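You operate a simulated robot arm through the tools that you are given. There is no shell and no other tool. Be economical: measure what you need, move in short steps, check, and stop when the job is done.

The job below is to be done with a simulated two-armed robot. You get a single attempt, and the scene is never put back.

TASK
Press both tiles home with the rubber mallet, then lay the level across.
Fine: tiles level with the tray's rim; look at the level; the mallet goes back. Set down upright: rubber mallet.

Only the result counts: the job must be done as asked and must still hold three seconds after the hand-in. Knocking over, shifting, dropping, spilling or breaking anything else fails it.

THE ROBOT
Two 7-joint arms with fingered hands on one trunk that stands fixed in place. Base frame: the origin is at the foot of the trunk, x ahead of it, y to its left, z up; the work surface is at about z = 80. Readings come in cm, rad, newtons and seconds.
The left shoulder is at [2, 20.8, 132.3], the right one opposite. Payload 5 kg a hand.
The TCP of each hand is the grasp point between the finger pads, 4.8 cm short of the fingertips. In the tool frame z runs along the fingers and y along their closing line. The gripper opens to 16 cm. The gripper's body begins 5.6 cm behind the TCP. The gripper is a hand of 4 fingers: y runs from the thumb to the fingers, the wrist lies at [-2.6, -14.2, -25.2] in the tool frame.
Orientation is that of the tool frame in the base frame, as a unit quaternion [w, x, y, z]. With the fingers straight down and the wrist toward the robot, the tool's x, y and z point along [0, 1, 0], [1, 0, 0] and [0, 0, -1] of the base frame.

THE INTERFACE
- The arms move only by the tool move_arm. It takes "left_steps", "right_steps" or both (then of equal length, played together; a hand with none holds still); each is text: rows parted by semicolons, each of 6 numbers parted by spaces: the shift along the base's x, y, z in cm, then the turn, a rotation vector about the base's x, y, z in degrees. In form: x y z ax ay az; .... A call has 1 to 12 rows; each row shifts and turns the commanded pose from where the row before left it. Rows are played at 5 a second. More than 5 cm and 0.15 rad between two rows, and nothing of the call is played. Where a pose cannot be reached the arm comes as near as it can. A force on the tool above 40 N (or 10 N above the force at the start of the call, whichever is more), or a blocked arm, ends the call early, and 0.2 s more pass. In this call time passes only in rows, and 0.2 s behind the last. The reply holds the time, the measured pose of the TCP, the force on the tool along the base axes, the opening and the grip force, in the units named above and with some noise, with the torque about the TCP (base axes, N m) and any sound that the robot's microphone picked up, and new pictures: "show" is both (left out), scene, wrist or none (wrist: the cameras of the hands that moved).
- Cameras (640 x 400 px; columns grow to the right, rows downward): "scene" is now at [9.39, 3.13, 150.62]; the picture's right is [0.37, -0.93, 0.00], its down [-0.57, -0.23, -0.79] and it looks along [0.73, 0.29, -0.62] (base axes); focal length 309 px, centre (320, 200). "left" rides on the left gripper at [-8.7, -13.2, -18.9] in its tool frame; the picture's right is [-0.83, -0.26, 0.49], its down [0.51, -0.71, 0.49] and it looks along [0.22, 0.66, 0.72] (tool axes); focal length 238 px, centre (320, 200). "right" rides on the right gripper at [8.7, -13.3, -18.9] in its tool frame; the picture's right is [-0.83, 0.26, -0.49], its down [-0.51, -0.71, 0.49] and it looks along [-0.22, 0.66, 0.72] (tool axes); focal length 238 px, centre (320, 200).
- move_column(by): slides the trunk up (or, below 0, down) by that many cm; the arms and the scene camera ride with it, the base frame stays. It gives what a move gives, with no picture.
- move_fingers(index, middle, ring, thumb_bend, thumb_turn, hand): sets how far each is bent, from 0 (flat) to 1 (curled in); at 0.3 the hand is open as for a grip, at 0.7 the pads meet at the TCP. One left out holds its place. A second passes; each finger stops where it meets its share of the squeeze, and holds until it gets a number again. It is the only way to open and close the hand. It gives what a move gives, with no picture; readings hold the bend of each and the force on the fingers (four entries, about 0 where the hand has none), thumb and palm. thumb_turn goes from beside the hand (0) to across from the fingers (1), as for a grip.
- turn_head(pan, tilt): turns the head with the scene camera to pan (to the left, within 1.501 rad either way) and tilt (down, from -0.506 to 1.204), counted from straight ahead of the robot. It gives what a move gives, and a new picture of the scene camera.
- measure_at(camera, pixels): for up to 12 pixels [column, row] of the newest picture of that camera ("zoom" is the newest enlarged one), the place [x, y, z] in the base frame of the surface seen there, good to about 0.2 cm. The clock stands still meanwhile.
- enlarge(camera, box): a new picture of the part [left, top, right, bottom] of that camera's present view, enlarged. The clock stands still meanwhile.
- finish_job(): hands the job in; it is judged then, once.

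Keep the steps short. Do not move on a guess: measure, check each grasp and each placing, and mend mistakes. In all there are 80 turns and 200 pictures (those below and enlarged ones count). Leave the grippers open and the arms clear of the work at the hand-in unless told otherwise, and finish with a single line.

The tools are called after "Emit:" as name(argument=value, ...) on one line, values as JSON. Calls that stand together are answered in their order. move_arm: Moves the arms, as the interface text tells. Its arguments: {"type":"object","properties":{"left_steps":{"type":"string"},"right_steps":{"type":"string"},"show":{"type":"string","enum":["both","scene","wrist","none"]}},"required":[]} The other tools are called the same way: move_column (by) slides the trunk up or down; move_fingers (index, middle, ring, thumb_bend, thumb_turn, hand) moves the fingers one by one; turn_head (pan, tilt) turns the head that bears the scene camera; measure_at (camera, pixels) gives the place of the surface under pixels of a picture; enlarge (camera, box) takes an enlarged picture of a part of a camera's view; finish_job () hands the job in.

At the start:

```text
clock: 0.0
left_ee_pos: [56.57, 60.65, 125.32]
left_orientation: [0.0, 0.707, 0.707, 0.0]
left_contact_force: [1.2, -0.3, 0.1]
left_wrist_torque: [0.0, -0.04, 0.01]
left_finger_gap: 15.96
left_gripper_force: 0.1
left_shape: jaw
left_bend: [0.3, 0.3, 0.3, 0.3, 0.98]
left_finger forces: [0.0, 0.0, 0.1, 0.0, 0.0, 0.0]
right_ee_pos: [66.66, -8.5, 124.53]
right_orientation: [0.0, 0.706, 0.708, 0.0]
right_contact_force: [0.9, 0.4, 0.0]
right_wrist_torque: [0.0, -0.01, 0.03]
right_finger_gap: 15.95
right_gripper_force: 0.0
right_shape: jaw
right_bend: [0.3, 0.3, 0.3, 0.3, 0.98]
right_finger forces: [0.0, 0.0, 0.0, 0.0, 0.1, 0.0]
trunk travel left (down, up): [-32.5, 36.5]
head pan, tilt: [0.379, 0.667]
```

scene: 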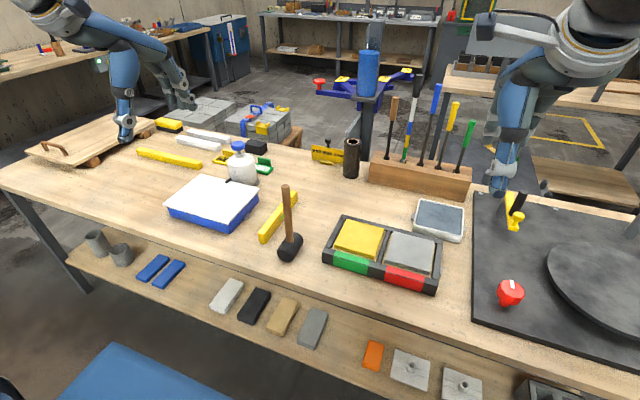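
right: 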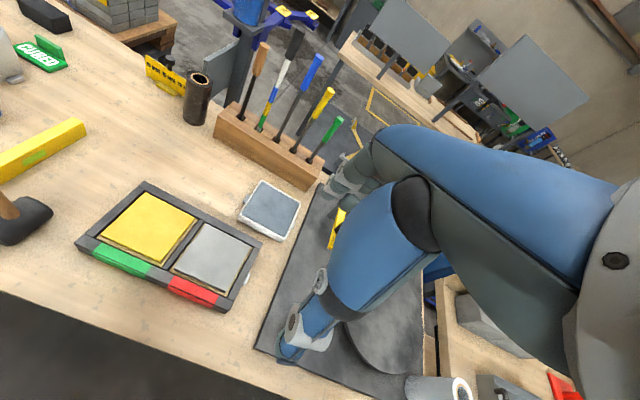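
left: 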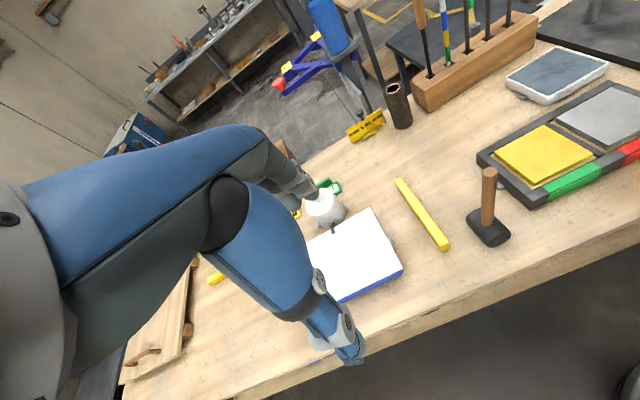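

I see the tray with two tiles near (385,255), the mallet standing on its head at (288,225) and a yellow bar at (278,215) that may be the level. I'll enlarge these areas before measuring.

Emit:
enlarge(camera="scene", box=[310, 190, 470, 300])

Emit:
enlarge(camera="scene", box=[120, 120, 320, 270])

Emit:
measure_at(camera="scene", pixels=[[286, 188], [287, 215], [289, 236], [291, 256], [280, 245], [300, 240], [294, 195], [262, 240], [278, 215], [250, 262], [330, 290]])

```text
3.64 times, centred on (390, 245) of scene
```

zoom: 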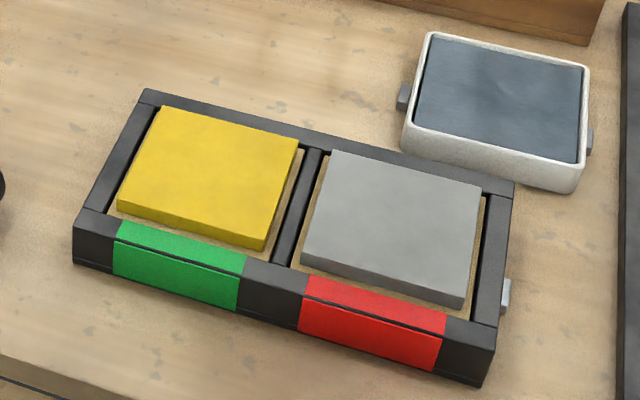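

```text
2.67 times, centred on (220, 195) of scene
```

zoom: 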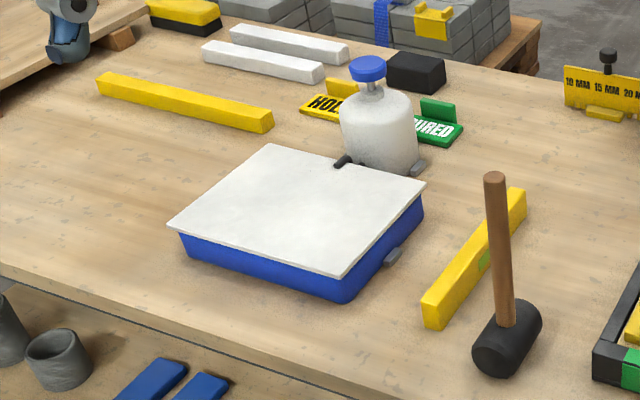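

```text
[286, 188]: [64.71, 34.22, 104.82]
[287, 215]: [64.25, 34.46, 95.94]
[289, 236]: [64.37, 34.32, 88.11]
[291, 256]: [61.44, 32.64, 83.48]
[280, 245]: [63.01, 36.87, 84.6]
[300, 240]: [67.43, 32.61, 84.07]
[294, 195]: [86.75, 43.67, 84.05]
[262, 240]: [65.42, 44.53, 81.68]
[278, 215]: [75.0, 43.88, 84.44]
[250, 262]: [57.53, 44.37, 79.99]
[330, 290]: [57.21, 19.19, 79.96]
```

The bar beside the mallet has a green vial, so it's probably the level. I'll zoom in on both yellow bars and measure the tile tops and the rim.

Emit:
enlarge(camera="scene", box=[250, 180, 310, 270])

Emit:
enlarge(camera="scene", box=[130, 110, 280, 190])

Emit:
measure_at(camera="scene", pixels=[[352, 221], [382, 228], [342, 245], [372, 254], [396, 234], [428, 242], [388, 258], [424, 270], [347, 214], [436, 239], [332, 246], [431, 284]])

Emit:
measure_at(camera="scene", pixels=[[335, 233], [400, 229], [355, 256], [405, 272], [262, 235], [294, 194], [290, 190], [258, 231], [290, 200], [265, 239], [386, 245], [380, 262]])

```text
4.44 times, centred on (280, 225) of scene
```

zoom: 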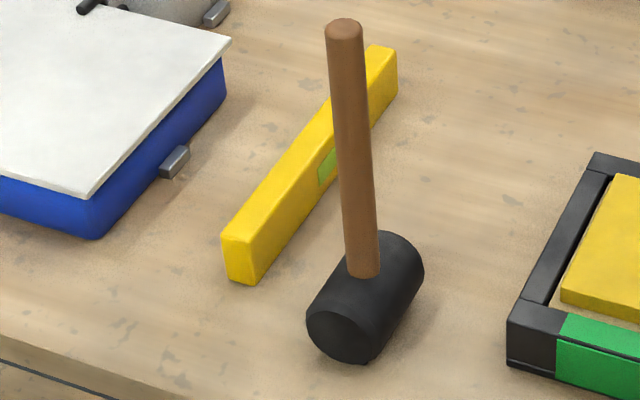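

```text
4.27 times, centred on (205, 150) of scene
```

zoom: 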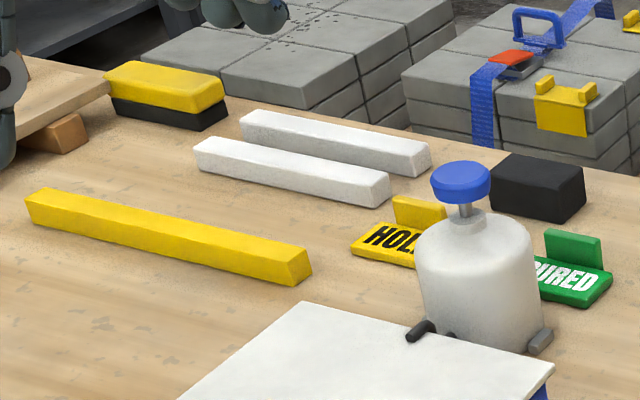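

```text
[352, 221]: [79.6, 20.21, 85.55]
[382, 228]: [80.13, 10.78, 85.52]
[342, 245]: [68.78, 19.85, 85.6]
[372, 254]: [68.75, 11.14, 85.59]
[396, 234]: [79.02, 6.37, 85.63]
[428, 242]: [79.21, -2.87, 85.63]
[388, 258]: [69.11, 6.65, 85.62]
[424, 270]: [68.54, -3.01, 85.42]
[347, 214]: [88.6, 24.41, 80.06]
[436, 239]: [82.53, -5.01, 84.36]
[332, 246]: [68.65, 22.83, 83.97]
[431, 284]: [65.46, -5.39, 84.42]
```

```text
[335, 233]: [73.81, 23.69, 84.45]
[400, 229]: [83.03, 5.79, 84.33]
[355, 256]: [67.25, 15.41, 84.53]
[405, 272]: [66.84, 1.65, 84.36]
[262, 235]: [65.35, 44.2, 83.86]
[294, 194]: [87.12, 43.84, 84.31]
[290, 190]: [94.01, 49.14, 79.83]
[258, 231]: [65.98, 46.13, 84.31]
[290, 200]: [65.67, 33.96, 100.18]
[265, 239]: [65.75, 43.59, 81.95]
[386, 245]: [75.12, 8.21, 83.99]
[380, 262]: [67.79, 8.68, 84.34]
```

The tile tops are at z≈85.6 and the rim at 84.4, so each tile has to go down about 1.2 cm. The mallet handle stands at (64.4, 34.3) with its top at 105. I'll take the left hand above the handle, then check the alignment.

Emit:
move_arm(left_steps="1.3 -4.4 0 0 0 0;1.3 -4.4 0 0 0 0;1.3 -4.4 0 0 0 0;1.3 -4.4 0 0 0 0;1.3 -4.4 0 0 0 0;1.4 -4.35 0 0 0 0;0 0 -4 0 0 0;0 0 -2 0 0 0")

```text
clock: 1.8
left_ee_pos: [64.39, 34.11, 119.24]
left_orientation: [-0.001, 0.707, 0.707, 0.0]
left_contact_force: [-0.4, 0.0, 1.5]
left_wrist_torque: [-0.01, 0.03, 0.0]
left_finger_gap: 15.97
left_gripper_force: 0.0
left_shape: jaw
left_bend: [0.3, 0.3, 0.3, 0.3, 0.97]
left_finger forces: [0.0, 0.1, 0.0, 0.1, 0.0, 0.0]
right_ee_pos: [66.53, -8.61, 124.38]
right_orientation: [0.0, 0.708, 0.707, 0.0]
right_contact_force: [-0.4, -0.5, -0.5]
right_wrist_torque: [0.03, -0.02, 0.02]
right_finger_gap: 15.95
right_gripper_force: 0.0
right_shape: jaw
right_bend: [0.3, 0.3, 0.3, 0.3, 0.98]
right_finger forces: [0.0, 0.0, 0.0, 0.0, 0.1, 0.1]
trunk travel left (down, up): [-32.5, 36.5]
head pan, tilt: [0.379, 0.667]
```

scene: 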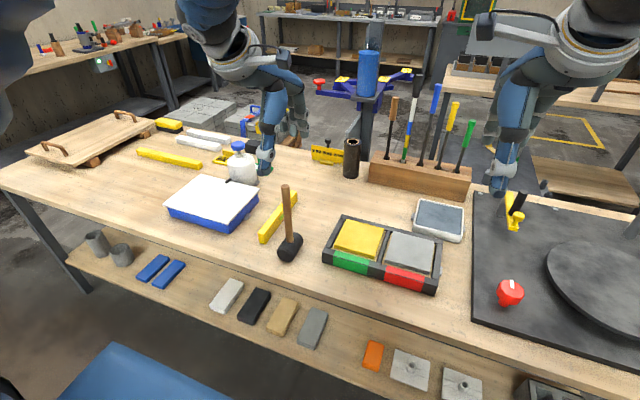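
left: 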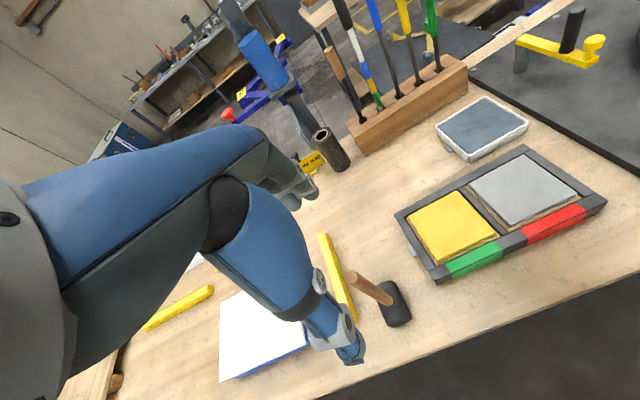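

The hand is above the mallet. I'll measure the handle's top and axis again from both cameras.

Emit:
measure_at(camera="left", pixels=[[352, 274], [356, 278], [370, 288], [385, 298], [392, 285], [410, 320], [383, 318], [402, 284]])

Emit:
enlarge(camera="left", box=[290, 220, 450, 340])

Emit:
measure_at(camera="scene", pixels=[[286, 186], [286, 193], [287, 205], [288, 225], [289, 233], [284, 205], [290, 205]])

```text
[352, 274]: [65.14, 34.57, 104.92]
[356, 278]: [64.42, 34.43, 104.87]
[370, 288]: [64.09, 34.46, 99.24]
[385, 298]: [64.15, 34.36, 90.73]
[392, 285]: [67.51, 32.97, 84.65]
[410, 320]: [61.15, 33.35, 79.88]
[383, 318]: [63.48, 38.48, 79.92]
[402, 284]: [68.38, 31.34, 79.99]
```

```text
3.33 times, centred on (370, 280) of left
```

zoom: 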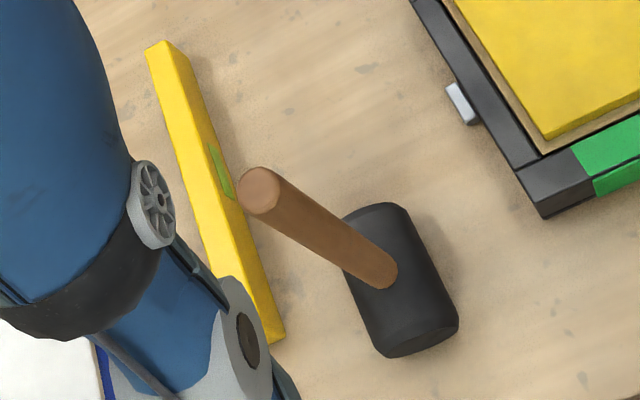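

```text
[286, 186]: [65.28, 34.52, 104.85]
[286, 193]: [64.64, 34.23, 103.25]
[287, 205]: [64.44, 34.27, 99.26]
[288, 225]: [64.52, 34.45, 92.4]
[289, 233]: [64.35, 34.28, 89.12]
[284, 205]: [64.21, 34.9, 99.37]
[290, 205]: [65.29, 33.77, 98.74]
```

The handle axis is at (65.0, 34.5) with the top at 104.9, and the head lies roughly along x. I'll descend with the fingers around the handle to TCP z≈100.4, which leaves the palm just above the top.

Emit:
move_arm(left_steps="0.6 0.4 -4 0 0 0;0 0 -4 0 0 0;0 0 -4 0 0 0;0 0 -3.5 0 0 0;0 0 -2 0 0 0;0 0 -1.3 0 0 0")

Emit:
enlarge(camera="left", box=[250, 160, 450, 380])

```text
clock: 3.2
left_ee_pos: [65.17, 34.87, 100.67]
left_orientation: [-0.001, 0.707, 0.707, 0.0]
left_contact_force: [0.5, 0.0, -0.3]
left_wrist_torque: [-0.03, 0.02, 0.01]
left_finger_gap: 15.98
left_gripper_force: 0.0
left_shape: jaw
left_bend: [0.3, 0.3, 0.3, 0.3, 0.97]
left_finger forces: [0.1, 0.1, 0.0, 0.0, 0.0, 0.1]
right_ee_pos: [66.72, -8.47, 124.31]
right_orientation: [0.0, 0.707, 0.707, 0.001]
right_contact_force: [-0.1, -0.2, 0.2]
right_wrist_torque: [-0.05, 0.06, 0.0]
right_finger_gap: 15.97
right_gripper_force: 0.0
right_shape: jaw
right_bend: [0.3, 0.3, 0.3, 0.3, 0.98]
right_finger forces: [0.0, 0.0, 0.0, 0.0, 0.1, 0.0]
trunk travel left (down, up): [-32.5, 36.5]
head pan, tilt: [0.379, 0.667]
```

scene: 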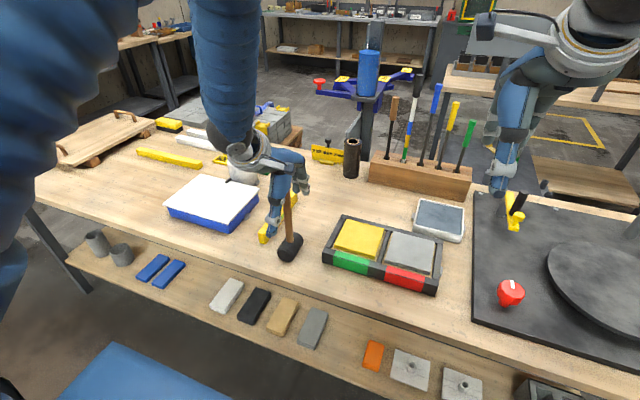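
left: 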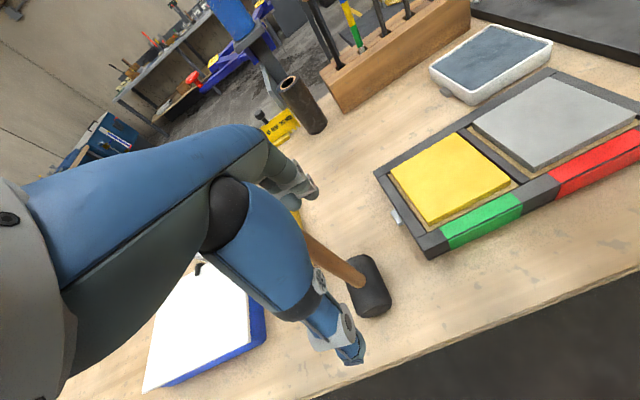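

```text
1.82 times, centred on (350, 270) of left
```

zoom: 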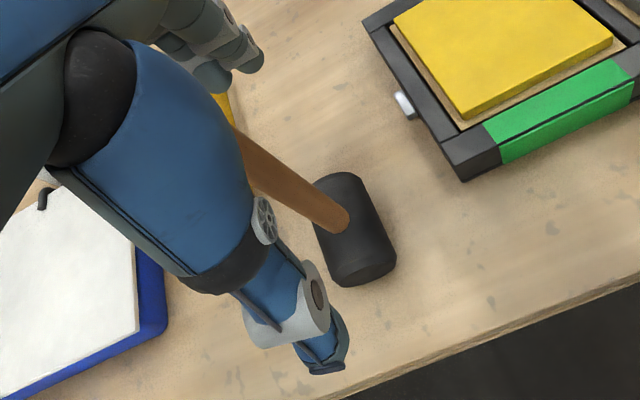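

The handle sits between the thumb (below it in the wrist view) and the fingers. I'll close all the fingers to 0.7.

Emit:
move_fingers(hand="left", index=0.75, middle=0.75, ring=0.75, thumb_bend=0.75, thumb_turn=1)

Emit:
enlarge(camera="scene", box=[200, 120, 340, 280])

Emit:
enlarge(camera="left", box=[250, 160, 450, 380])

```text
clock: 4.2
left_ee_pos: [65.15, 34.83, 100.5]
left_orientation: [0.0, 0.707, 0.708, -0.001]
left_contact_force: [0.4, 0.7, -0.5]
left_wrist_torque: [-0.02, 0.04, 0.03]
left_finger_gap: 2.33
left_gripper_force: 16.8
left_shape: fingers
left_bend: [0.66, 0.69, 0.75, 0.68, 1.0]
left_finger forces: [8.6, 6.7, 0.0, 0.1, 17.9, 0.0]
right_ee_pos: [66.53, -8.55, 124.38]
right_orientation: [0.0, 0.707, 0.707, 0.001]
right_contact_force: [-0.1, -1.1, 0.2]
right_wrist_torque: [-0.02, 0.01, -0.02]
right_finger_gap: 15.95
right_gripper_force: 0.1
right_shape: jaw
right_bend: [0.3, 0.3, 0.3, 0.3, 0.98]
right_finger forces: [0.1, 0.0, 0.0, 0.0, 0.0, 0.0]
trunk travel left (down, up): [-32.5, 36.5]
head pan, tilt: [0.379, 0.667]
```

```text
2.50 times, centred on (270, 200) of scene
```

zoom: 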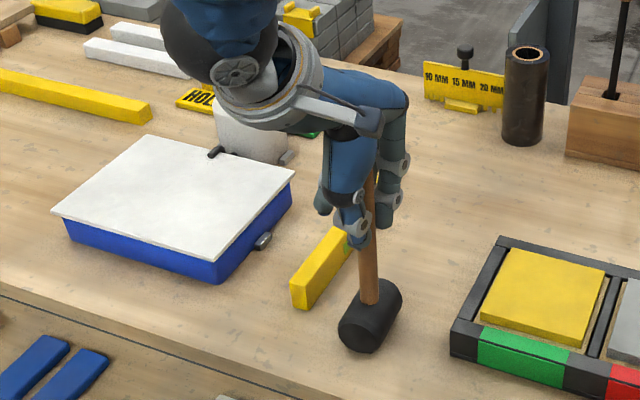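

```text
1.82 times, centred on (350, 270) of left
```

zoom: 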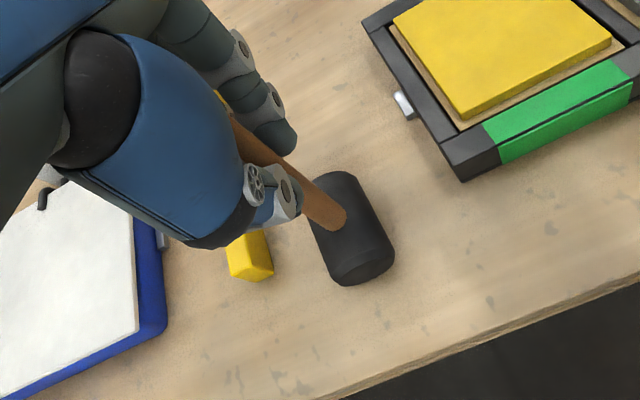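

Index, middle and thumb hold the handle, with a gap of 2.3 cm and about 17 N of grip. I'll lift slightly and check that it hangs straight.

Emit:
move_arm(left_steps="0 0 1 0 0 0;0 0 2 0 0 0;0 0 3 0 0 0;0 0 3 0 0 0", show="both")

Emit:
enlarge(camera="scene", box=[220, 120, 360, 280])

```text
clock: 5.2
left_ee_pos: [64.69, 34.69, 109.54]
left_orientation: [0.001, 0.707, 0.707, 0.0]
left_contact_force: [-1.1, 0.7, -4.8]
left_wrist_torque: [-0.04, -0.11, 0.01]
left_finger_gap: 2.33
left_gripper_force: 17.1
left_shape: fingers
left_bend: [0.66, 0.69, 0.75, 0.68, 1.0]
left_finger forces: [9.0, 6.8, 0.1, 0.0, 18.0, 0.1]
right_ee_pos: [66.45, -8.5, 124.56]
right_orientation: [0.001, 0.707, 0.707, 0.001]
right_contact_force: [-0.9, 0.0, 0.8]
right_wrist_torque: [-0.01, -0.05, -0.01]
right_finger_gap: 15.96
right_gripper_force: 0.1
right_shape: jaw
right_bend: [0.3, 0.3, 0.3, 0.3, 0.98]
right_finger forces: [0.0, 0.0, 0.0, 0.0, 0.0, 0.1]
trunk travel left (down, up): [-32.5, 36.5]
head pan, tilt: [0.379, 0.667]
```

scene: 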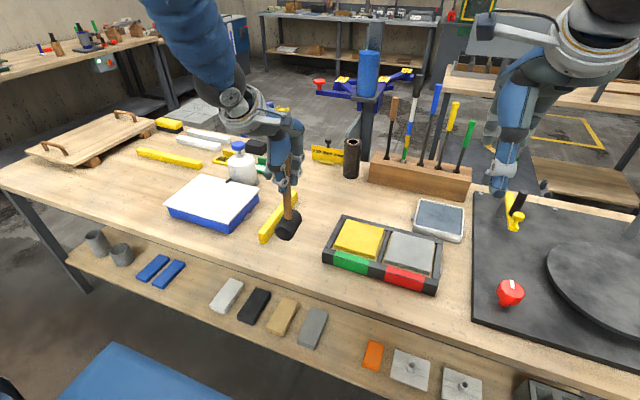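
left: 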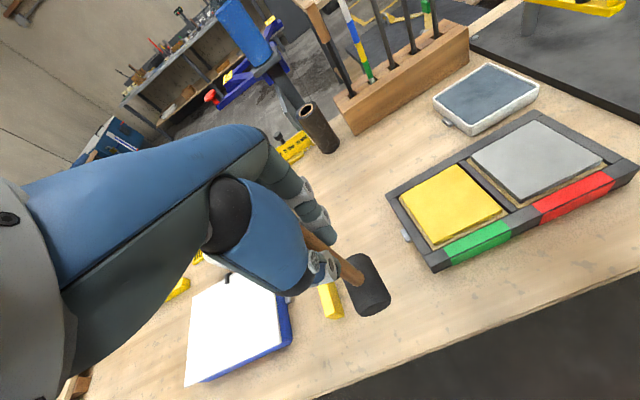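

```text
2.50 times, centred on (290, 200) of scene
```

zoom: 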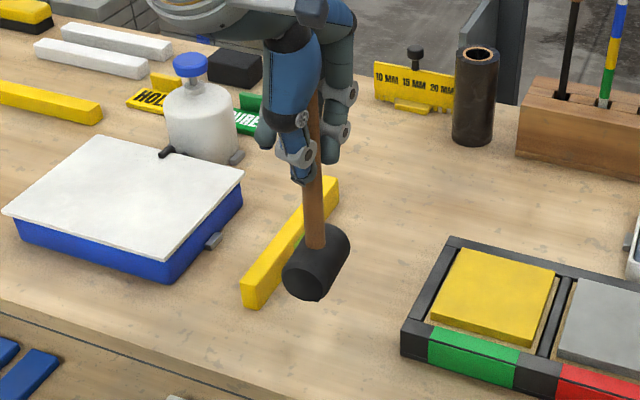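

The mallet hangs straight and its bottom is at about z 89. I'll carry it over the yellow tile's centre (74.3, 15.5).

Emit:
move_arm(left_steps="1.92 -3.78 0 0 0 0;1.92 -3.78 0 0 0 0;1.92 -3.78 0 0 0 0;1.92 -3.78 0 0 0 0;1.92 -3.78 0 0 0 0")

Emit:
enlarge(camera="scene", box=[310, 150, 470, 300])

```text
clock: 6.4
left_ee_pos: [74.76, 15.57, 109.45]
left_orientation: [0.0, 0.706, 0.708, 0.0]
left_contact_force: [0.8, -0.7, -4.1]
left_wrist_torque: [-0.01, 0.08, -0.01]
left_finger_gap: 2.28
left_gripper_force: 18.1
left_shape: fingers
left_bend: [0.66, 0.69, 0.75, 0.68, 1.0]
left_finger forces: [10.1, 7.5, 0.1, 0.0, 17.9, 0.1]
right_ee_pos: [66.58, -8.74, 124.36]
right_orientation: [-0.001, 0.707, 0.707, 0.0]
right_contact_force: [0.6, 0.0, 1.1]
right_wrist_torque: [0.12, 0.03, 0.02]
right_finger_gap: 15.96
right_gripper_force: 0.1
right_shape: jaw
right_bend: [0.3, 0.3, 0.3, 0.3, 0.98]
right_finger forces: [0.0, 0.0, 0.0, 0.0, 0.0, 0.0]
trunk travel left (down, up): [-32.5, 36.5]
head pan, tilt: [0.379, 0.667]
```

scene: 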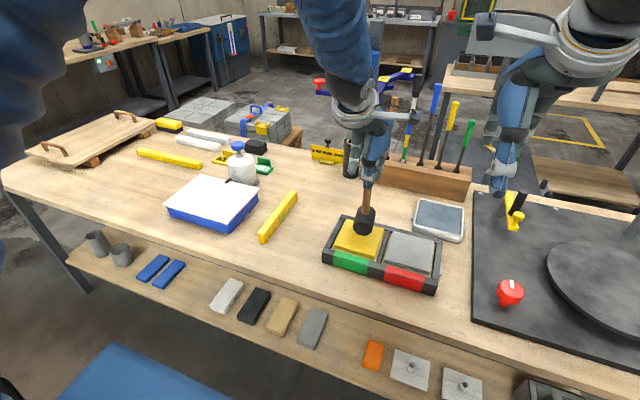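
left: 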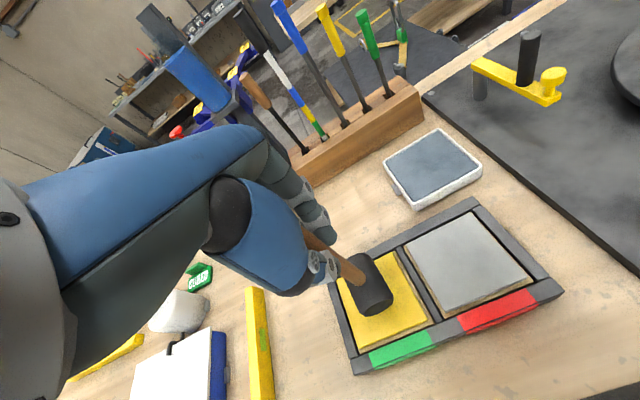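

```text
2.67 times, centred on (390, 225) of scene
```

zoom: 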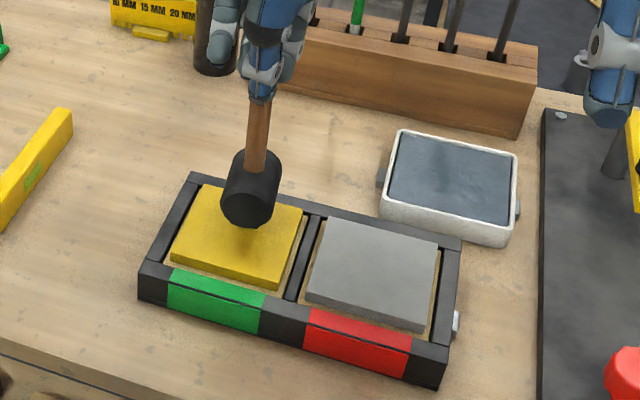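

The head is over the yellow tile. I'll come down to just above contact (TCP ≈106.1), then press in small steps while reading the force.

Emit:
move_arm(left_steps="0 0 -1.5 0 0 0;0 0 -1.5 0 0 0;0 0 -0.4 0 0 0;0 0 -0.2 0 0 0;0 0 -0.2 0 0 0;0 0 0 0 0 0", show="scene")

```text
clock: 7.8
left_ee_pos: [74.87, 15.76, 105.59]
left_orientation: [-0.001, 0.707, 0.707, 0.0]
left_contact_force: [-0.3, -0.4, -0.4]
left_wrist_torque: [-0.03, 0.01, -0.02]
left_finger_gap: 2.27
left_gripper_force: 18.7
left_shape: fingers
left_bend: [0.66, 0.71, 0.75, 0.68, 1.0]
left_finger forces: [9.7, 8.4, 0.0, 0.1, 18.6, 0.2]
right_ee_pos: [66.65, -8.54, 124.46]
right_orientation: [-0.001, 0.707, 0.707, 0.0]
right_contact_force: [0.6, -0.2, 0.2]
right_wrist_torque: [0.03, 0.01, 0.0]
right_finger_gap: 15.96
right_gripper_force: 0.1
right_shape: jaw
right_bend: [0.3, 0.3, 0.3, 0.3, 0.98]
right_finger forces: [0.1, 0.1, 0.0, 0.0, 0.0, 0.0]
trunk travel left (down, up): [-32.5, 36.5]
head pan, tilt: [0.379, 0.667]
```

scene: 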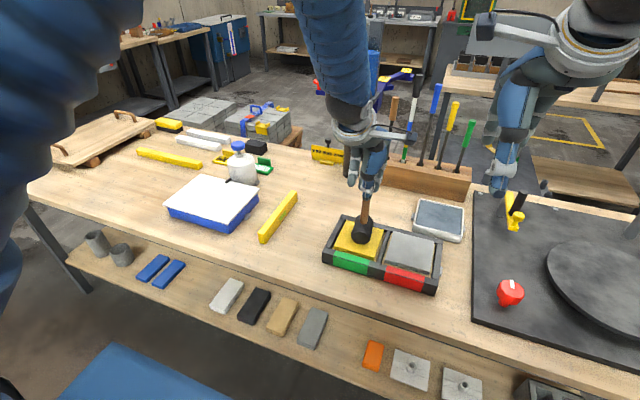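

The mallet's weight has come off the hand, so it's in contact. I'll press on in small steps.

Emit:
move_arm(left_steps="0 0 -0.15 0 0 0;0 0 -0.15 0 0 0;0 0 0 0 0 0", show="none")

Emit:
enlarge(camera="scene", box=[310, 150, 470, 300])

Emit:
measure_at(camera="scene", pixels=[[352, 222], [382, 229], [342, 245], [370, 254], [343, 235], [376, 243], [362, 190], [363, 215]])

```text
clock: 8.6
left_ee_pos: [74.83, 15.64, 105.44]
left_orientation: [0.001, 0.707, 0.707, 0.0]
left_contact_force: [-1.4, -1.5, 0.2]
left_wrist_torque: [-0.02, 0.03, 0.0]
left_finger_gap: 2.27
left_gripper_force: 18.5
left_shape: fingers
left_bend: [0.66, 0.71, 0.75, 0.68, 1.0]
left_finger forces: [9.9, 8.3, 0.1, 0.0, 18.7, 0.0]
right_ee_pos: [66.67, -8.63, 124.48]
right_orientation: [0.0, 0.708, 0.706, 0.0]
right_contact_force: [0.5, 0.0, 0.6]
right_wrist_torque: [-0.04, 0.0, 0.0]
right_finger_gap: 15.96
right_gripper_force: 0.0
right_shape: jaw
right_bend: [0.3, 0.3, 0.3, 0.3, 0.98]
right_finger forces: [0.0, 0.1, 0.0, 0.0, 0.0, 0.0]
trunk travel left (down, up): [-32.5, 36.5]
head pan, tilt: [0.379, 0.667]
```

```text
2.67 times, centred on (390, 225) of scene
```

zoom: 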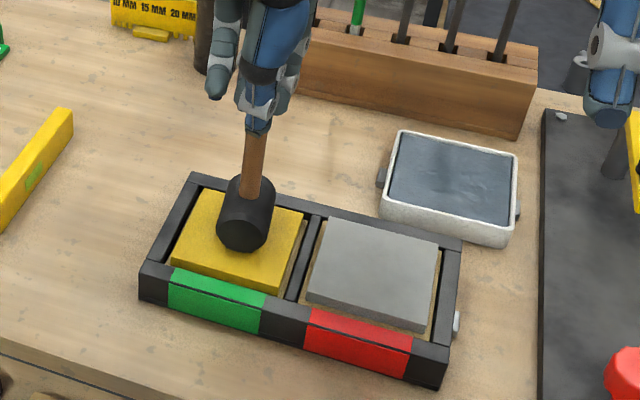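

```text
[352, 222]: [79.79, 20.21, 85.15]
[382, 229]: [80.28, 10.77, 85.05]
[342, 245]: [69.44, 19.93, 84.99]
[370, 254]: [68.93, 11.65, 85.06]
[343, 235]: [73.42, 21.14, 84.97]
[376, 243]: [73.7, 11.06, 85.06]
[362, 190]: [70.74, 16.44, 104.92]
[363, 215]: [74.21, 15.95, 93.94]
```

The tile sank to 85.05 with hardly any resistance, so the bed is soft. It has about 0.65 cm left; I'll press 0.4 more and measure.

Emit:
move_arm(left_steps="0 0 -0.15 0 0 0;0 0 -0.15 0 0 0;0 0 -0.1 0 0 0;0 0 0 0 0 0;0 0 0 0 0 0", show="none")

Emit:
enlarge(camera="scene", box=[320, 200, 450, 300])

Emit:
measure_at(camera="scene", pixels=[[352, 222], [382, 229], [342, 245], [370, 254], [343, 238], [376, 243], [335, 233], [400, 228], [355, 256], [340, 222], [386, 245], [433, 270]])

```text
clock: 9.8
left_ee_pos: [74.66, 15.9, 105.02]
left_orientation: [0.0, 0.707, 0.707, 0.0]
left_contact_force: [-0.1, -0.3, 0.4]
left_wrist_torque: [-0.03, 0.01, -0.04]
left_finger_gap: 2.27
left_gripper_force: 18.8
left_shape: fingers
left_bend: [0.66, 0.71, 0.75, 0.68, 1.0]
left_finger forces: [10.1, 8.3, 0.0, 0.1, 18.6, 0.0]
right_ee_pos: [66.58, -8.55, 124.38]
right_orientation: [0.0, 0.707, 0.707, -0.001]
right_contact_force: [1.0, -0.1, 0.6]
right_wrist_torque: [0.04, 0.02, -0.03]
right_finger_gap: 15.95
right_gripper_force: 0.1
right_shape: jaw
right_bend: [0.3, 0.3, 0.3, 0.3, 0.98]
right_finger forces: [0.0, 0.1, 0.1, 0.1, 0.0, 0.0]
trunk travel left (down, up): [-32.5, 36.5]
head pan, tilt: [0.379, 0.667]
```

```text
4.00 times, centred on (385, 250) of scene
```

zoom: 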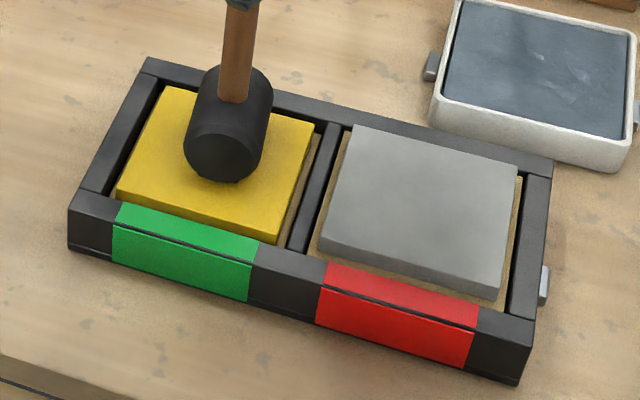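

```text
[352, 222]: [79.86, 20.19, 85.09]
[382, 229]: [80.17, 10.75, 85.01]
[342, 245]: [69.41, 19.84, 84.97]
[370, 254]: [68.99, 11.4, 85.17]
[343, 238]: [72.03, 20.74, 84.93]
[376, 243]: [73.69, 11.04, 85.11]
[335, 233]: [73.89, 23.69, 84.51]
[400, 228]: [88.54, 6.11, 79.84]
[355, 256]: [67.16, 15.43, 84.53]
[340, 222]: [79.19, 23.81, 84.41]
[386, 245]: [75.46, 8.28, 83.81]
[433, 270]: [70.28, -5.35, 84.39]
```

The measurement may come from an old scene picture. I'll refresh the scene view with a zero move and measure again.

Emit:
move_arm(left_steps="0 0 0 0 0 0", show="scene")

Emit:
measure_at(camera="scene", pixels=[[352, 223], [382, 229], [342, 245], [370, 254], [343, 238], [376, 243], [335, 233], [350, 250], [355, 256], [340, 222], [386, 245], [433, 270]])

Emit:
enlarge(camera="left", box=[260, 200, 560, 380])

```text
clock: 10.2
left_ee_pos: [74.66, 15.86, 105.07]
left_orientation: [0.0, 0.707, 0.707, 0.0]
left_contact_force: [-1.3, -0.2, -1.2]
left_wrist_torque: [-0.02, -0.01, 0.0]
left_finger_gap: 2.27
left_gripper_force: 18.6
left_shape: fingers
left_bend: [0.66, 0.71, 0.75, 0.68, 1.0]
left_finger forces: [10.2, 8.4, 0.0, 0.0, 18.3, 0.1]
right_ee_pos: [66.63, -8.54, 124.61]
right_orientation: [0.0, 0.707, 0.707, -0.001]
right_contact_force: [-0.5, 0.4, -0.6]
right_wrist_torque: [-0.01, 0.01, 0.0]
right_finger_gap: 15.94
right_gripper_force: 0.0
right_shape: jaw
right_bend: [0.3, 0.3, 0.3, 0.3, 0.98]
right_finger forces: [0.0, 0.1, 0.0, 0.0, 0.0, 0.0]
trunk travel left (down, up): [-32.5, 36.5]
head pan, tilt: [0.379, 0.667]
```

scene: 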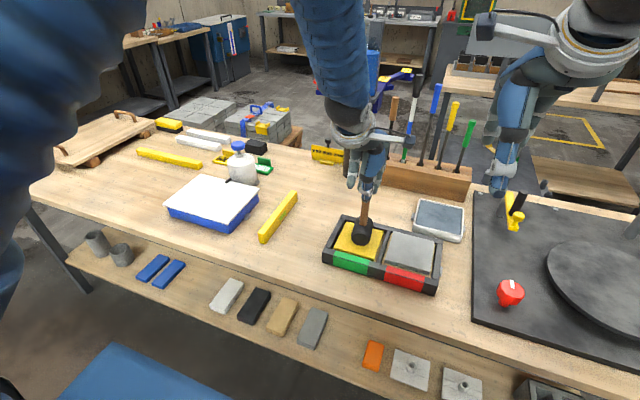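

```text
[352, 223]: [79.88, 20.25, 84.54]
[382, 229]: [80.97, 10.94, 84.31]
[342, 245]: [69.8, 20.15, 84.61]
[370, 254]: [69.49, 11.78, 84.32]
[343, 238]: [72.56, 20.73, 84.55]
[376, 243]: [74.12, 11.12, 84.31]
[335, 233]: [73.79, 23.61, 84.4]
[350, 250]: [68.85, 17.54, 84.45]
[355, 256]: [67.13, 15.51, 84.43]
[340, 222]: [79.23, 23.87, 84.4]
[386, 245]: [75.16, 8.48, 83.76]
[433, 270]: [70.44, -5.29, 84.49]
```

```text
2.13 times, centred on (410, 290) of left
```

zoom: 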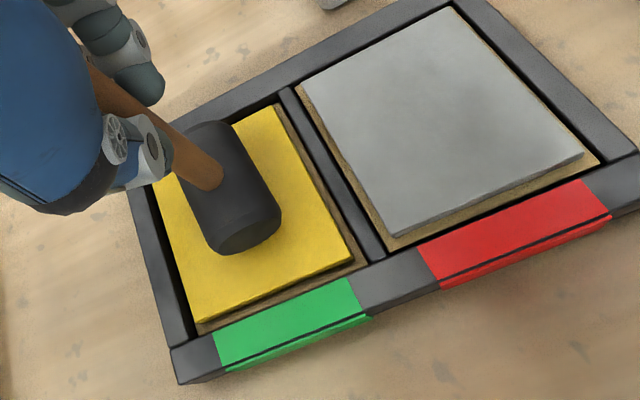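

The fresh picture shows the yellow tile at about 84.45 against a rim of 84.43. The y≈20 side may be 0.2 higher than the y≈11 side, so I'll sample more points to check.

Emit:
measure_at(camera="scene", pixels=[[347, 232], [349, 228], [345, 238], [343, 243], [345, 242], [341, 246], [378, 240], [380, 235], [379, 233], [374, 248], [372, 251], [376, 245]])

Emit:
measure_at(camera="scene", pixels=[[338, 228], [333, 240], [330, 246], [342, 218], [365, 222], [420, 234], [436, 245], [436, 258], [430, 285], [392, 270], [415, 276], [370, 262]])

```text
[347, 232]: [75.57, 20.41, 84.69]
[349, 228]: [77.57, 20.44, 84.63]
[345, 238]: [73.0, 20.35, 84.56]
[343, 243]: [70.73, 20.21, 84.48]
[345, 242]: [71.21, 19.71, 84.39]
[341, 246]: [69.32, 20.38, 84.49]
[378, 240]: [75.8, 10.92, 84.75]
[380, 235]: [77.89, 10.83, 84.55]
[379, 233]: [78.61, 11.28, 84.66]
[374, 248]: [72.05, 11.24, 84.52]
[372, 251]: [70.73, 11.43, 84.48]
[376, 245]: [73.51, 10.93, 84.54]
```

```text
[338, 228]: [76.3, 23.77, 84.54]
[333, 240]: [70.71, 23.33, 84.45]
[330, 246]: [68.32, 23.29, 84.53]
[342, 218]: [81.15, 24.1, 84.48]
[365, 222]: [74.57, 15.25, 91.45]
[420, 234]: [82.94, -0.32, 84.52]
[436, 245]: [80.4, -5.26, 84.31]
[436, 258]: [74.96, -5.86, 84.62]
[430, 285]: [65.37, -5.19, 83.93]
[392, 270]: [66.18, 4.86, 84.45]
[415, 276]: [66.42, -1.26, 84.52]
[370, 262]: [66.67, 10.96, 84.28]
```

With noise, the yellow tile averages 84.54 against a rim of about 84.45, so it's almost level. I'll press 0.1 more, watching the force for a stop.

Emit:
move_arm(left_steps="0 0 -0.1 0 0 0;0 0 0 0 0 0;0 0 0 0 0 0", show="scene")

Emit:
measure_at(camera="scene", pixels=[[347, 232], [349, 228], [345, 238], [343, 243], [345, 242], [341, 246], [378, 240], [380, 235], [379, 233], [374, 248], [372, 251], [376, 245]])

Emit:
measure_at(camera="scene", pixels=[[338, 228], [333, 240], [330, 246], [342, 218], [338, 223], [335, 235], [352, 256], [360, 259], [365, 260], [345, 254], [356, 257], [370, 262]])

Emit:
enlarge(camera="scene", box=[320, 200, 450, 300])

```text
clock: 11.0
left_ee_pos: [74.7, 15.83, 104.94]
left_orientation: [0.001, 0.707, 0.707, 0.0]
left_contact_force: [-0.1, 0.0, 0.5]
left_wrist_torque: [-0.06, 0.01, 0.02]
left_finger_gap: 2.27
left_gripper_force: 18.8
left_shape: fingers
left_bend: [0.66, 0.71, 0.75, 0.68, 1.0]
left_finger forces: [10.2, 8.3, 0.1, 0.0, 18.7, 0.0]
right_ee_pos: [66.51, -8.52, 124.51]
right_orientation: [0.0, 0.707, 0.707, 0.0]
right_contact_force: [0.0, 0.2, -0.1]
right_wrist_torque: [-0.02, -0.02, 0.01]
right_finger_gap: 15.95
right_gripper_force: 0.1
right_shape: jaw
right_bend: [0.3, 0.3, 0.3, 0.3, 0.98]
right_finger forces: [0.0, 0.0, 0.0, 0.0, 0.0, 0.0]
trunk travel left (down, up): [-32.5, 36.5]
head pan, tilt: [0.379, 0.667]
```

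scene: 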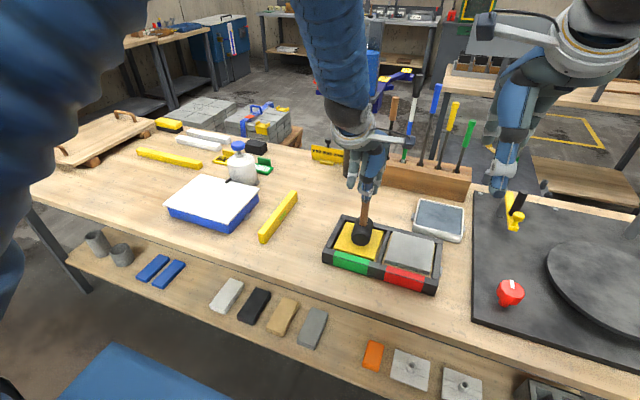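

```text
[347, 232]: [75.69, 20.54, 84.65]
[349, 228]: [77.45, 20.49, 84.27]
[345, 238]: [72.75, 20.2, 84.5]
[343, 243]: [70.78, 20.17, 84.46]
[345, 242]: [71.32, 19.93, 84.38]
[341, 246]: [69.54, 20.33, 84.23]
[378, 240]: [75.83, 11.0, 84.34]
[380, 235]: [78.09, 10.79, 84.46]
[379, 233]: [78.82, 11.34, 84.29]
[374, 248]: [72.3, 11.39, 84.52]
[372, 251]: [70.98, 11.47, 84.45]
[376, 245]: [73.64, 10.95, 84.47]
```

```text
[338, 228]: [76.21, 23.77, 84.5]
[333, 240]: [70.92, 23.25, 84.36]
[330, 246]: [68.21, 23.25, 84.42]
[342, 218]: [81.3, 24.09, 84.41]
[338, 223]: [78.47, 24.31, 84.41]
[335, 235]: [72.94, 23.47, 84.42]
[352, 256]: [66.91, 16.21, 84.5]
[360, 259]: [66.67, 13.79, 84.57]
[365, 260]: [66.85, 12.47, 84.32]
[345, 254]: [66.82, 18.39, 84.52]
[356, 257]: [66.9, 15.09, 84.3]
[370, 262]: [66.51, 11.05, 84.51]
```

```text
4.00 times, centred on (385, 250) of scene
```

zoom: 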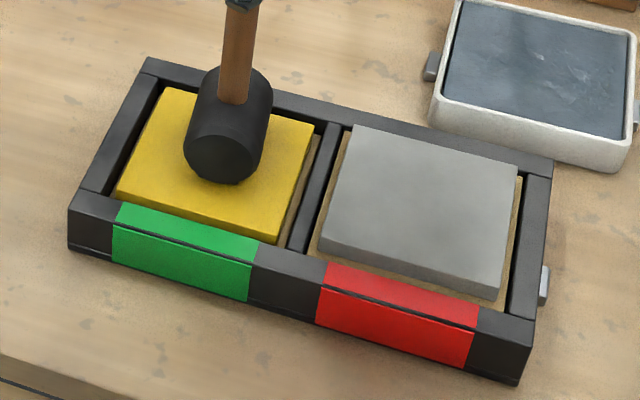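

The yellow tile averages 84.42 and the rim 84.44, so it's level. I'll lift off, check that it doesn't spring back, and go over the grey tile.

Emit:
move_arm(left_steps="0 0 0.5 0 0 0;0 0 1.5 0 0 0;0 0 2 0 0 0;-0.1 -4.6 0 0 0 0;-0.1 -4.6 0 0 0 0;-0.1 -4.6 0 0 0 0;0 0 -1.0 0 0 0;0 0 0 0 0 0")

Emit:
measure_at(camera="scene", pixels=[[347, 232], [352, 228], [345, 238], [343, 243], [360, 235], [355, 245], [378, 240], [380, 235], [379, 233], [374, 248], [372, 251], [365, 240]])

Emit:
enlarge(camera="left", box=[240, 200, 560, 400])

Emit:
enlarge(camera="scene", box=[320, 200, 450, 300])

```text
clock: 12.5
left_ee_pos: [74.12, 2.64, 108.96]
left_orientation: [0.0, 0.702, 0.712, -0.008]
left_contact_force: [-5.4, 21.7, 1.3]
left_wrist_torque: [-5.03, -0.42, -3.74]
left_finger_gap: 2.29
left_gripper_force: 18.8
left_shape: fingers
left_bend: [0.66, 0.71, 0.75, 0.68, 1.0]
left_finger forces: [9.5, 9.9, 0.0, 0.0, 18.0, 0.0]
right_ee_pos: [66.77, -9.61, 124.43]
right_orientation: [0.006, 0.709, 0.706, -0.002]
right_contact_force: [7.5, -22.4, -6.0]
right_wrist_torque: [1.01, 0.0, 1.37]
right_finger_gap: 15.73
right_gripper_force: 0.0
right_shape: jaw
right_bend: [0.3, 0.3, 0.3, 0.3, 1.0]
right_finger forces: [0.0, 0.0, 0.0, 0.0, 0.0, 0.0]
trunk travel left (down, up): [-32.5, 36.5]
head pan, tilt: [0.379, 0.667]
stopped in row 7 (right hand): the force on the tool passed its limit at 51 N (the readings are from after the stop); the commanded pose is now the measured one
```

scene: 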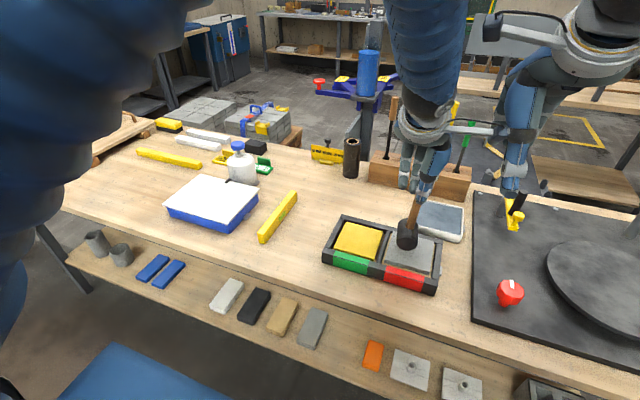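
left: 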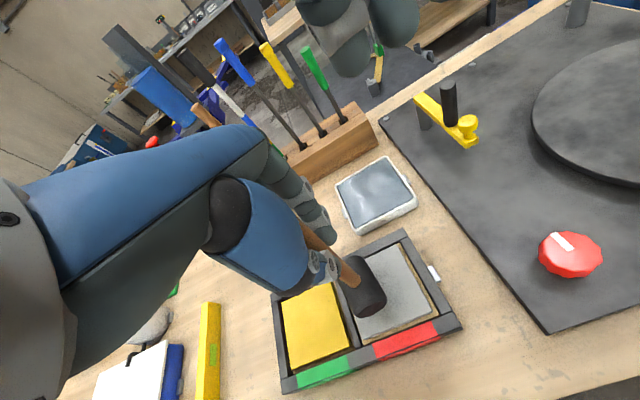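

```text
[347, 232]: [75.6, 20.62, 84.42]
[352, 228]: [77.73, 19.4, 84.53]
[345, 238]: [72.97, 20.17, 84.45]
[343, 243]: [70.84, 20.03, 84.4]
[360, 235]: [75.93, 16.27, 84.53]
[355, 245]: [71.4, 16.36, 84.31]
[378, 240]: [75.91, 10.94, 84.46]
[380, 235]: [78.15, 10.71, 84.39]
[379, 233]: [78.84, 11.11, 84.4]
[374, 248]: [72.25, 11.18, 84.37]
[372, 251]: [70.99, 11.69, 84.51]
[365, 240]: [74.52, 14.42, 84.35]
```

```text
2.00 times, centred on (400, 300) of left
```

zoom: 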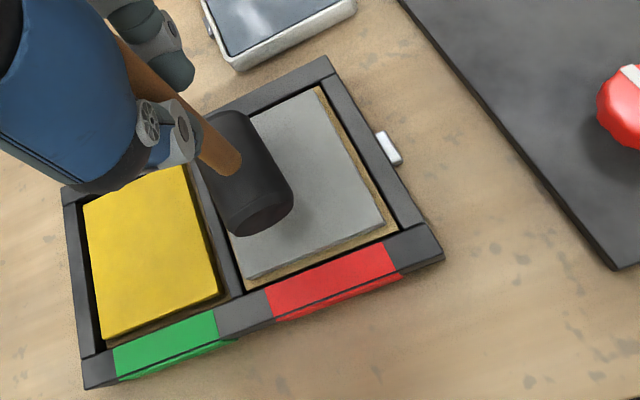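

```text
4.00 times, centred on (385, 250) of scene
```

zoom: 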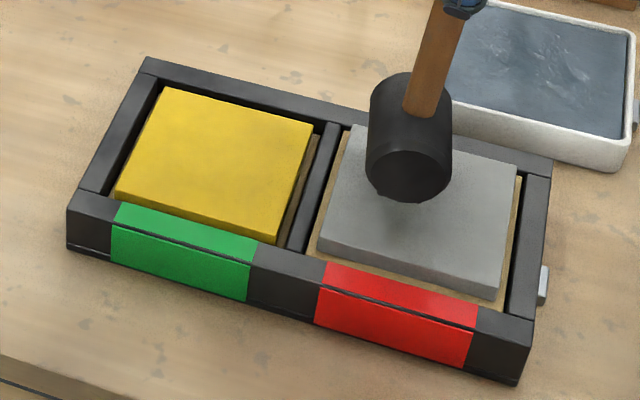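

The right arm was in the way and the hands touched. The mallet still looks vertical and the yellow tile reads 84.43. I'll first back the left hand off in +y, then move the right arm away to −y.

Emit:
move_arm(left_steps="0 2 0 0 0 0;0 2 0 0 0 0;0 0 0 0 0 0;0 0 0 0 0 0;0 0 0 0 0 0;0 0 0 0 0 0;0 0 0 0 0 0", right_steps="0 -1 0 0 0 0;0 -3 1 0 0 0;0 -4 1 0 0 0;0 -4 1 0 0 0;0 -4 1 0 0 0;0 -3 1 0 0 0;0 0 0 0 0 0")

```text
clock: 14.1
left_ee_pos: [74.12, 6.45, 108.88]
left_orientation: [0.002, 0.702, 0.712, -0.01]
left_contact_force: [-0.4, 0.0, -5.4]
left_wrist_torque: [-0.06, -0.04, -0.01]
left_finger_gap: 2.29
left_gripper_force: 19.2
left_shape: fingers
left_bend: [0.66, 0.71, 0.75, 0.68, 1.0]
left_finger forces: [10.5, 9.9, 0.1, 0.1, 17.9, 0.0]
right_ee_pos: [66.79, -28.37, 129.17]
right_orientation: [0.005, 0.708, 0.706, -0.002]
right_contact_force: [0.1, 1.1, 0.3]
right_wrist_torque: [-0.09, -0.01, 0.0]
right_finger_gap: 15.96
right_gripper_force: 0.1
right_shape: jaw
right_bend: [0.3, 0.3, 0.3, 0.3, 0.98]
right_finger forces: [0.0, 0.0, 0.0, 0.0, 0.1, 0.1]
trunk travel left (down, up): [-32.5, 36.5]
head pan, tilt: [0.379, 0.667]
```

scene: 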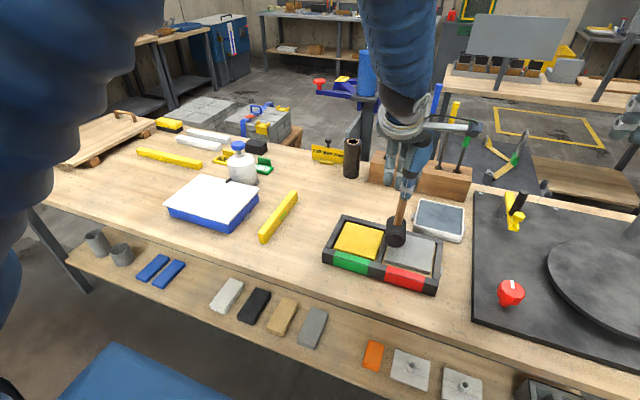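
right: 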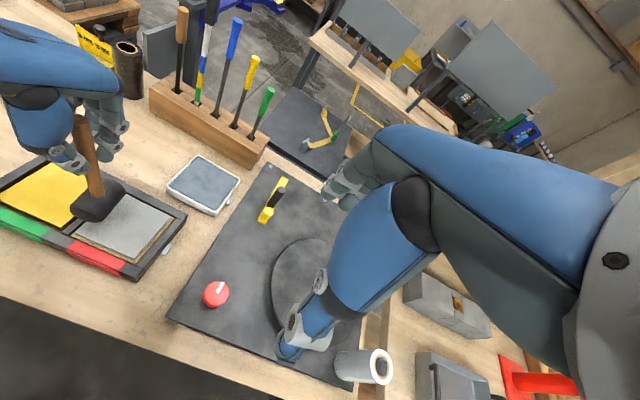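
left: 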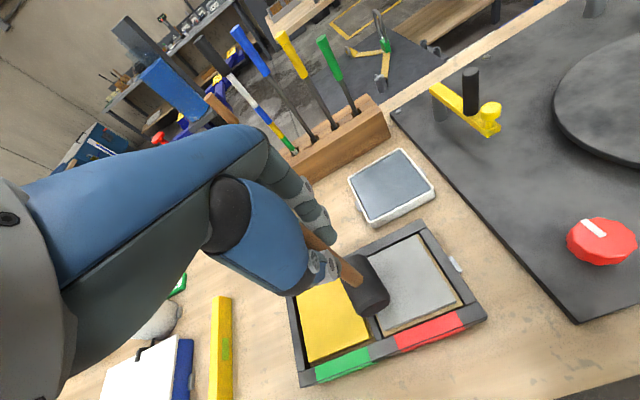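

The arms are apart. I'll correct the left hand's small tilt of about 1° and move on over the grey tile's centre at TCP (74.3, 2.2).

Emit:
move_arm(left_steps="0 0 0 0.97 -0.65 -0.81;0.1 -2.2 0 0 0 0;0.1 -2 0 0 0 0;0 0 0 0 0 0")

Emit:
enlarge(camera="scene", box=[320, 180, 480, 300])

Emit:
enlarge(camera="right", box=[0, 100, 250, 300])

```text
clock: 15.1
left_ee_pos: [74.38, 2.18, 108.89]
left_orientation: [-0.001, 0.707, 0.707, 0.001]
left_contact_force: [0.8, 0.3, -4.0]
left_wrist_torque: [-0.06, -0.02, -0.01]
left_finger_gap: 2.33
left_gripper_force: 19.0
left_shape: fingers
left_bend: [0.66, 0.71, 0.75, 0.69, 1.0]
left_finger forces: [11.1, 10.0, 0.0, 0.0, 17.6, 0.0]
right_ee_pos: [66.85, -28.34, 129.18]
right_orientation: [0.003, 0.708, 0.706, -0.002]
right_contact_force: [-0.3, -0.2, 0.8]
right_wrist_torque: [-0.04, -0.01, -0.03]
right_finger_gap: 15.96
right_gripper_force: 0.1
right_shape: jaw
right_bend: [0.3, 0.3, 0.3, 0.3, 0.98]
right_finger forces: [0.1, 0.0, 0.0, 0.0, 0.0, 0.0]
trunk travel left (down, up): [-32.5, 36.5]
head pan, tilt: [0.379, 0.667]
```

scene: 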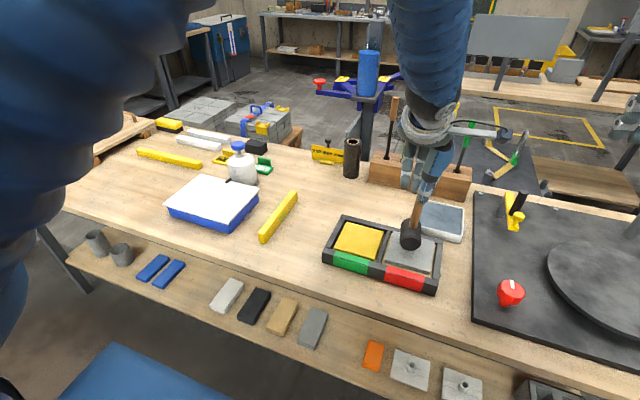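
left: 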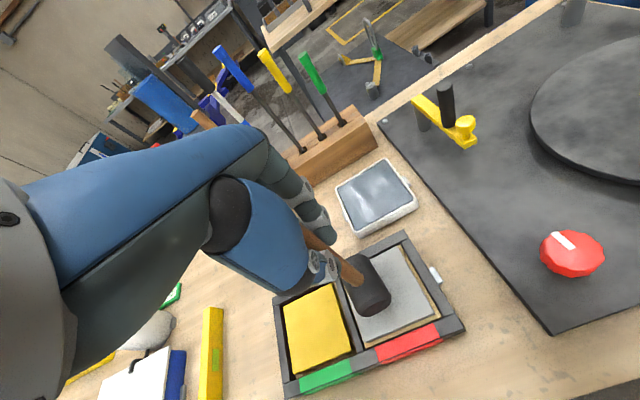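

```text
3.33 times, centred on (400, 240) of scene
```

zoom: 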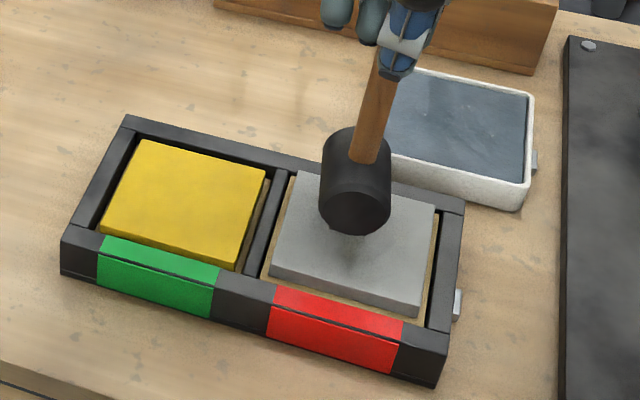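

```text
2.00 times, centred on (125, 200) of right
```

zoom: 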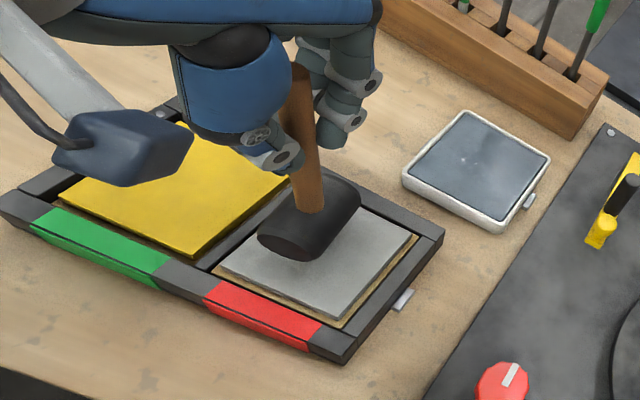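

I'll check how upright the mallet is and where the head sits before pressing.

Emit:
measure_at(camera="scene", pixels=[[414, 205], [412, 217], [410, 226], [407, 240], [403, 235], [416, 235], [391, 255], [423, 268], [428, 243], [396, 234]])

Emit:
measure_at(camera="right", pixels=[[119, 150], [121, 165], [123, 178], [112, 200], [125, 190], [107, 195]])

```text
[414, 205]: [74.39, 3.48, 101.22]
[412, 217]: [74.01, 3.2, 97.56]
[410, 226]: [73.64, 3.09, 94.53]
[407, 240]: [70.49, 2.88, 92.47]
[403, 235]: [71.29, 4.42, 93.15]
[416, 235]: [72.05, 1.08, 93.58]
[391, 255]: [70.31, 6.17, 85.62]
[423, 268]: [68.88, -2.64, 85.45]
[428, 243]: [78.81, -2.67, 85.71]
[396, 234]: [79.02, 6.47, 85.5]
```

```text
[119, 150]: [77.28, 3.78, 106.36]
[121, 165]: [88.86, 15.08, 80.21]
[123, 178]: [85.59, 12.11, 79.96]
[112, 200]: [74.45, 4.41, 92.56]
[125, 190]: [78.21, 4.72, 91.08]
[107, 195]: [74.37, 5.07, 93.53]
```

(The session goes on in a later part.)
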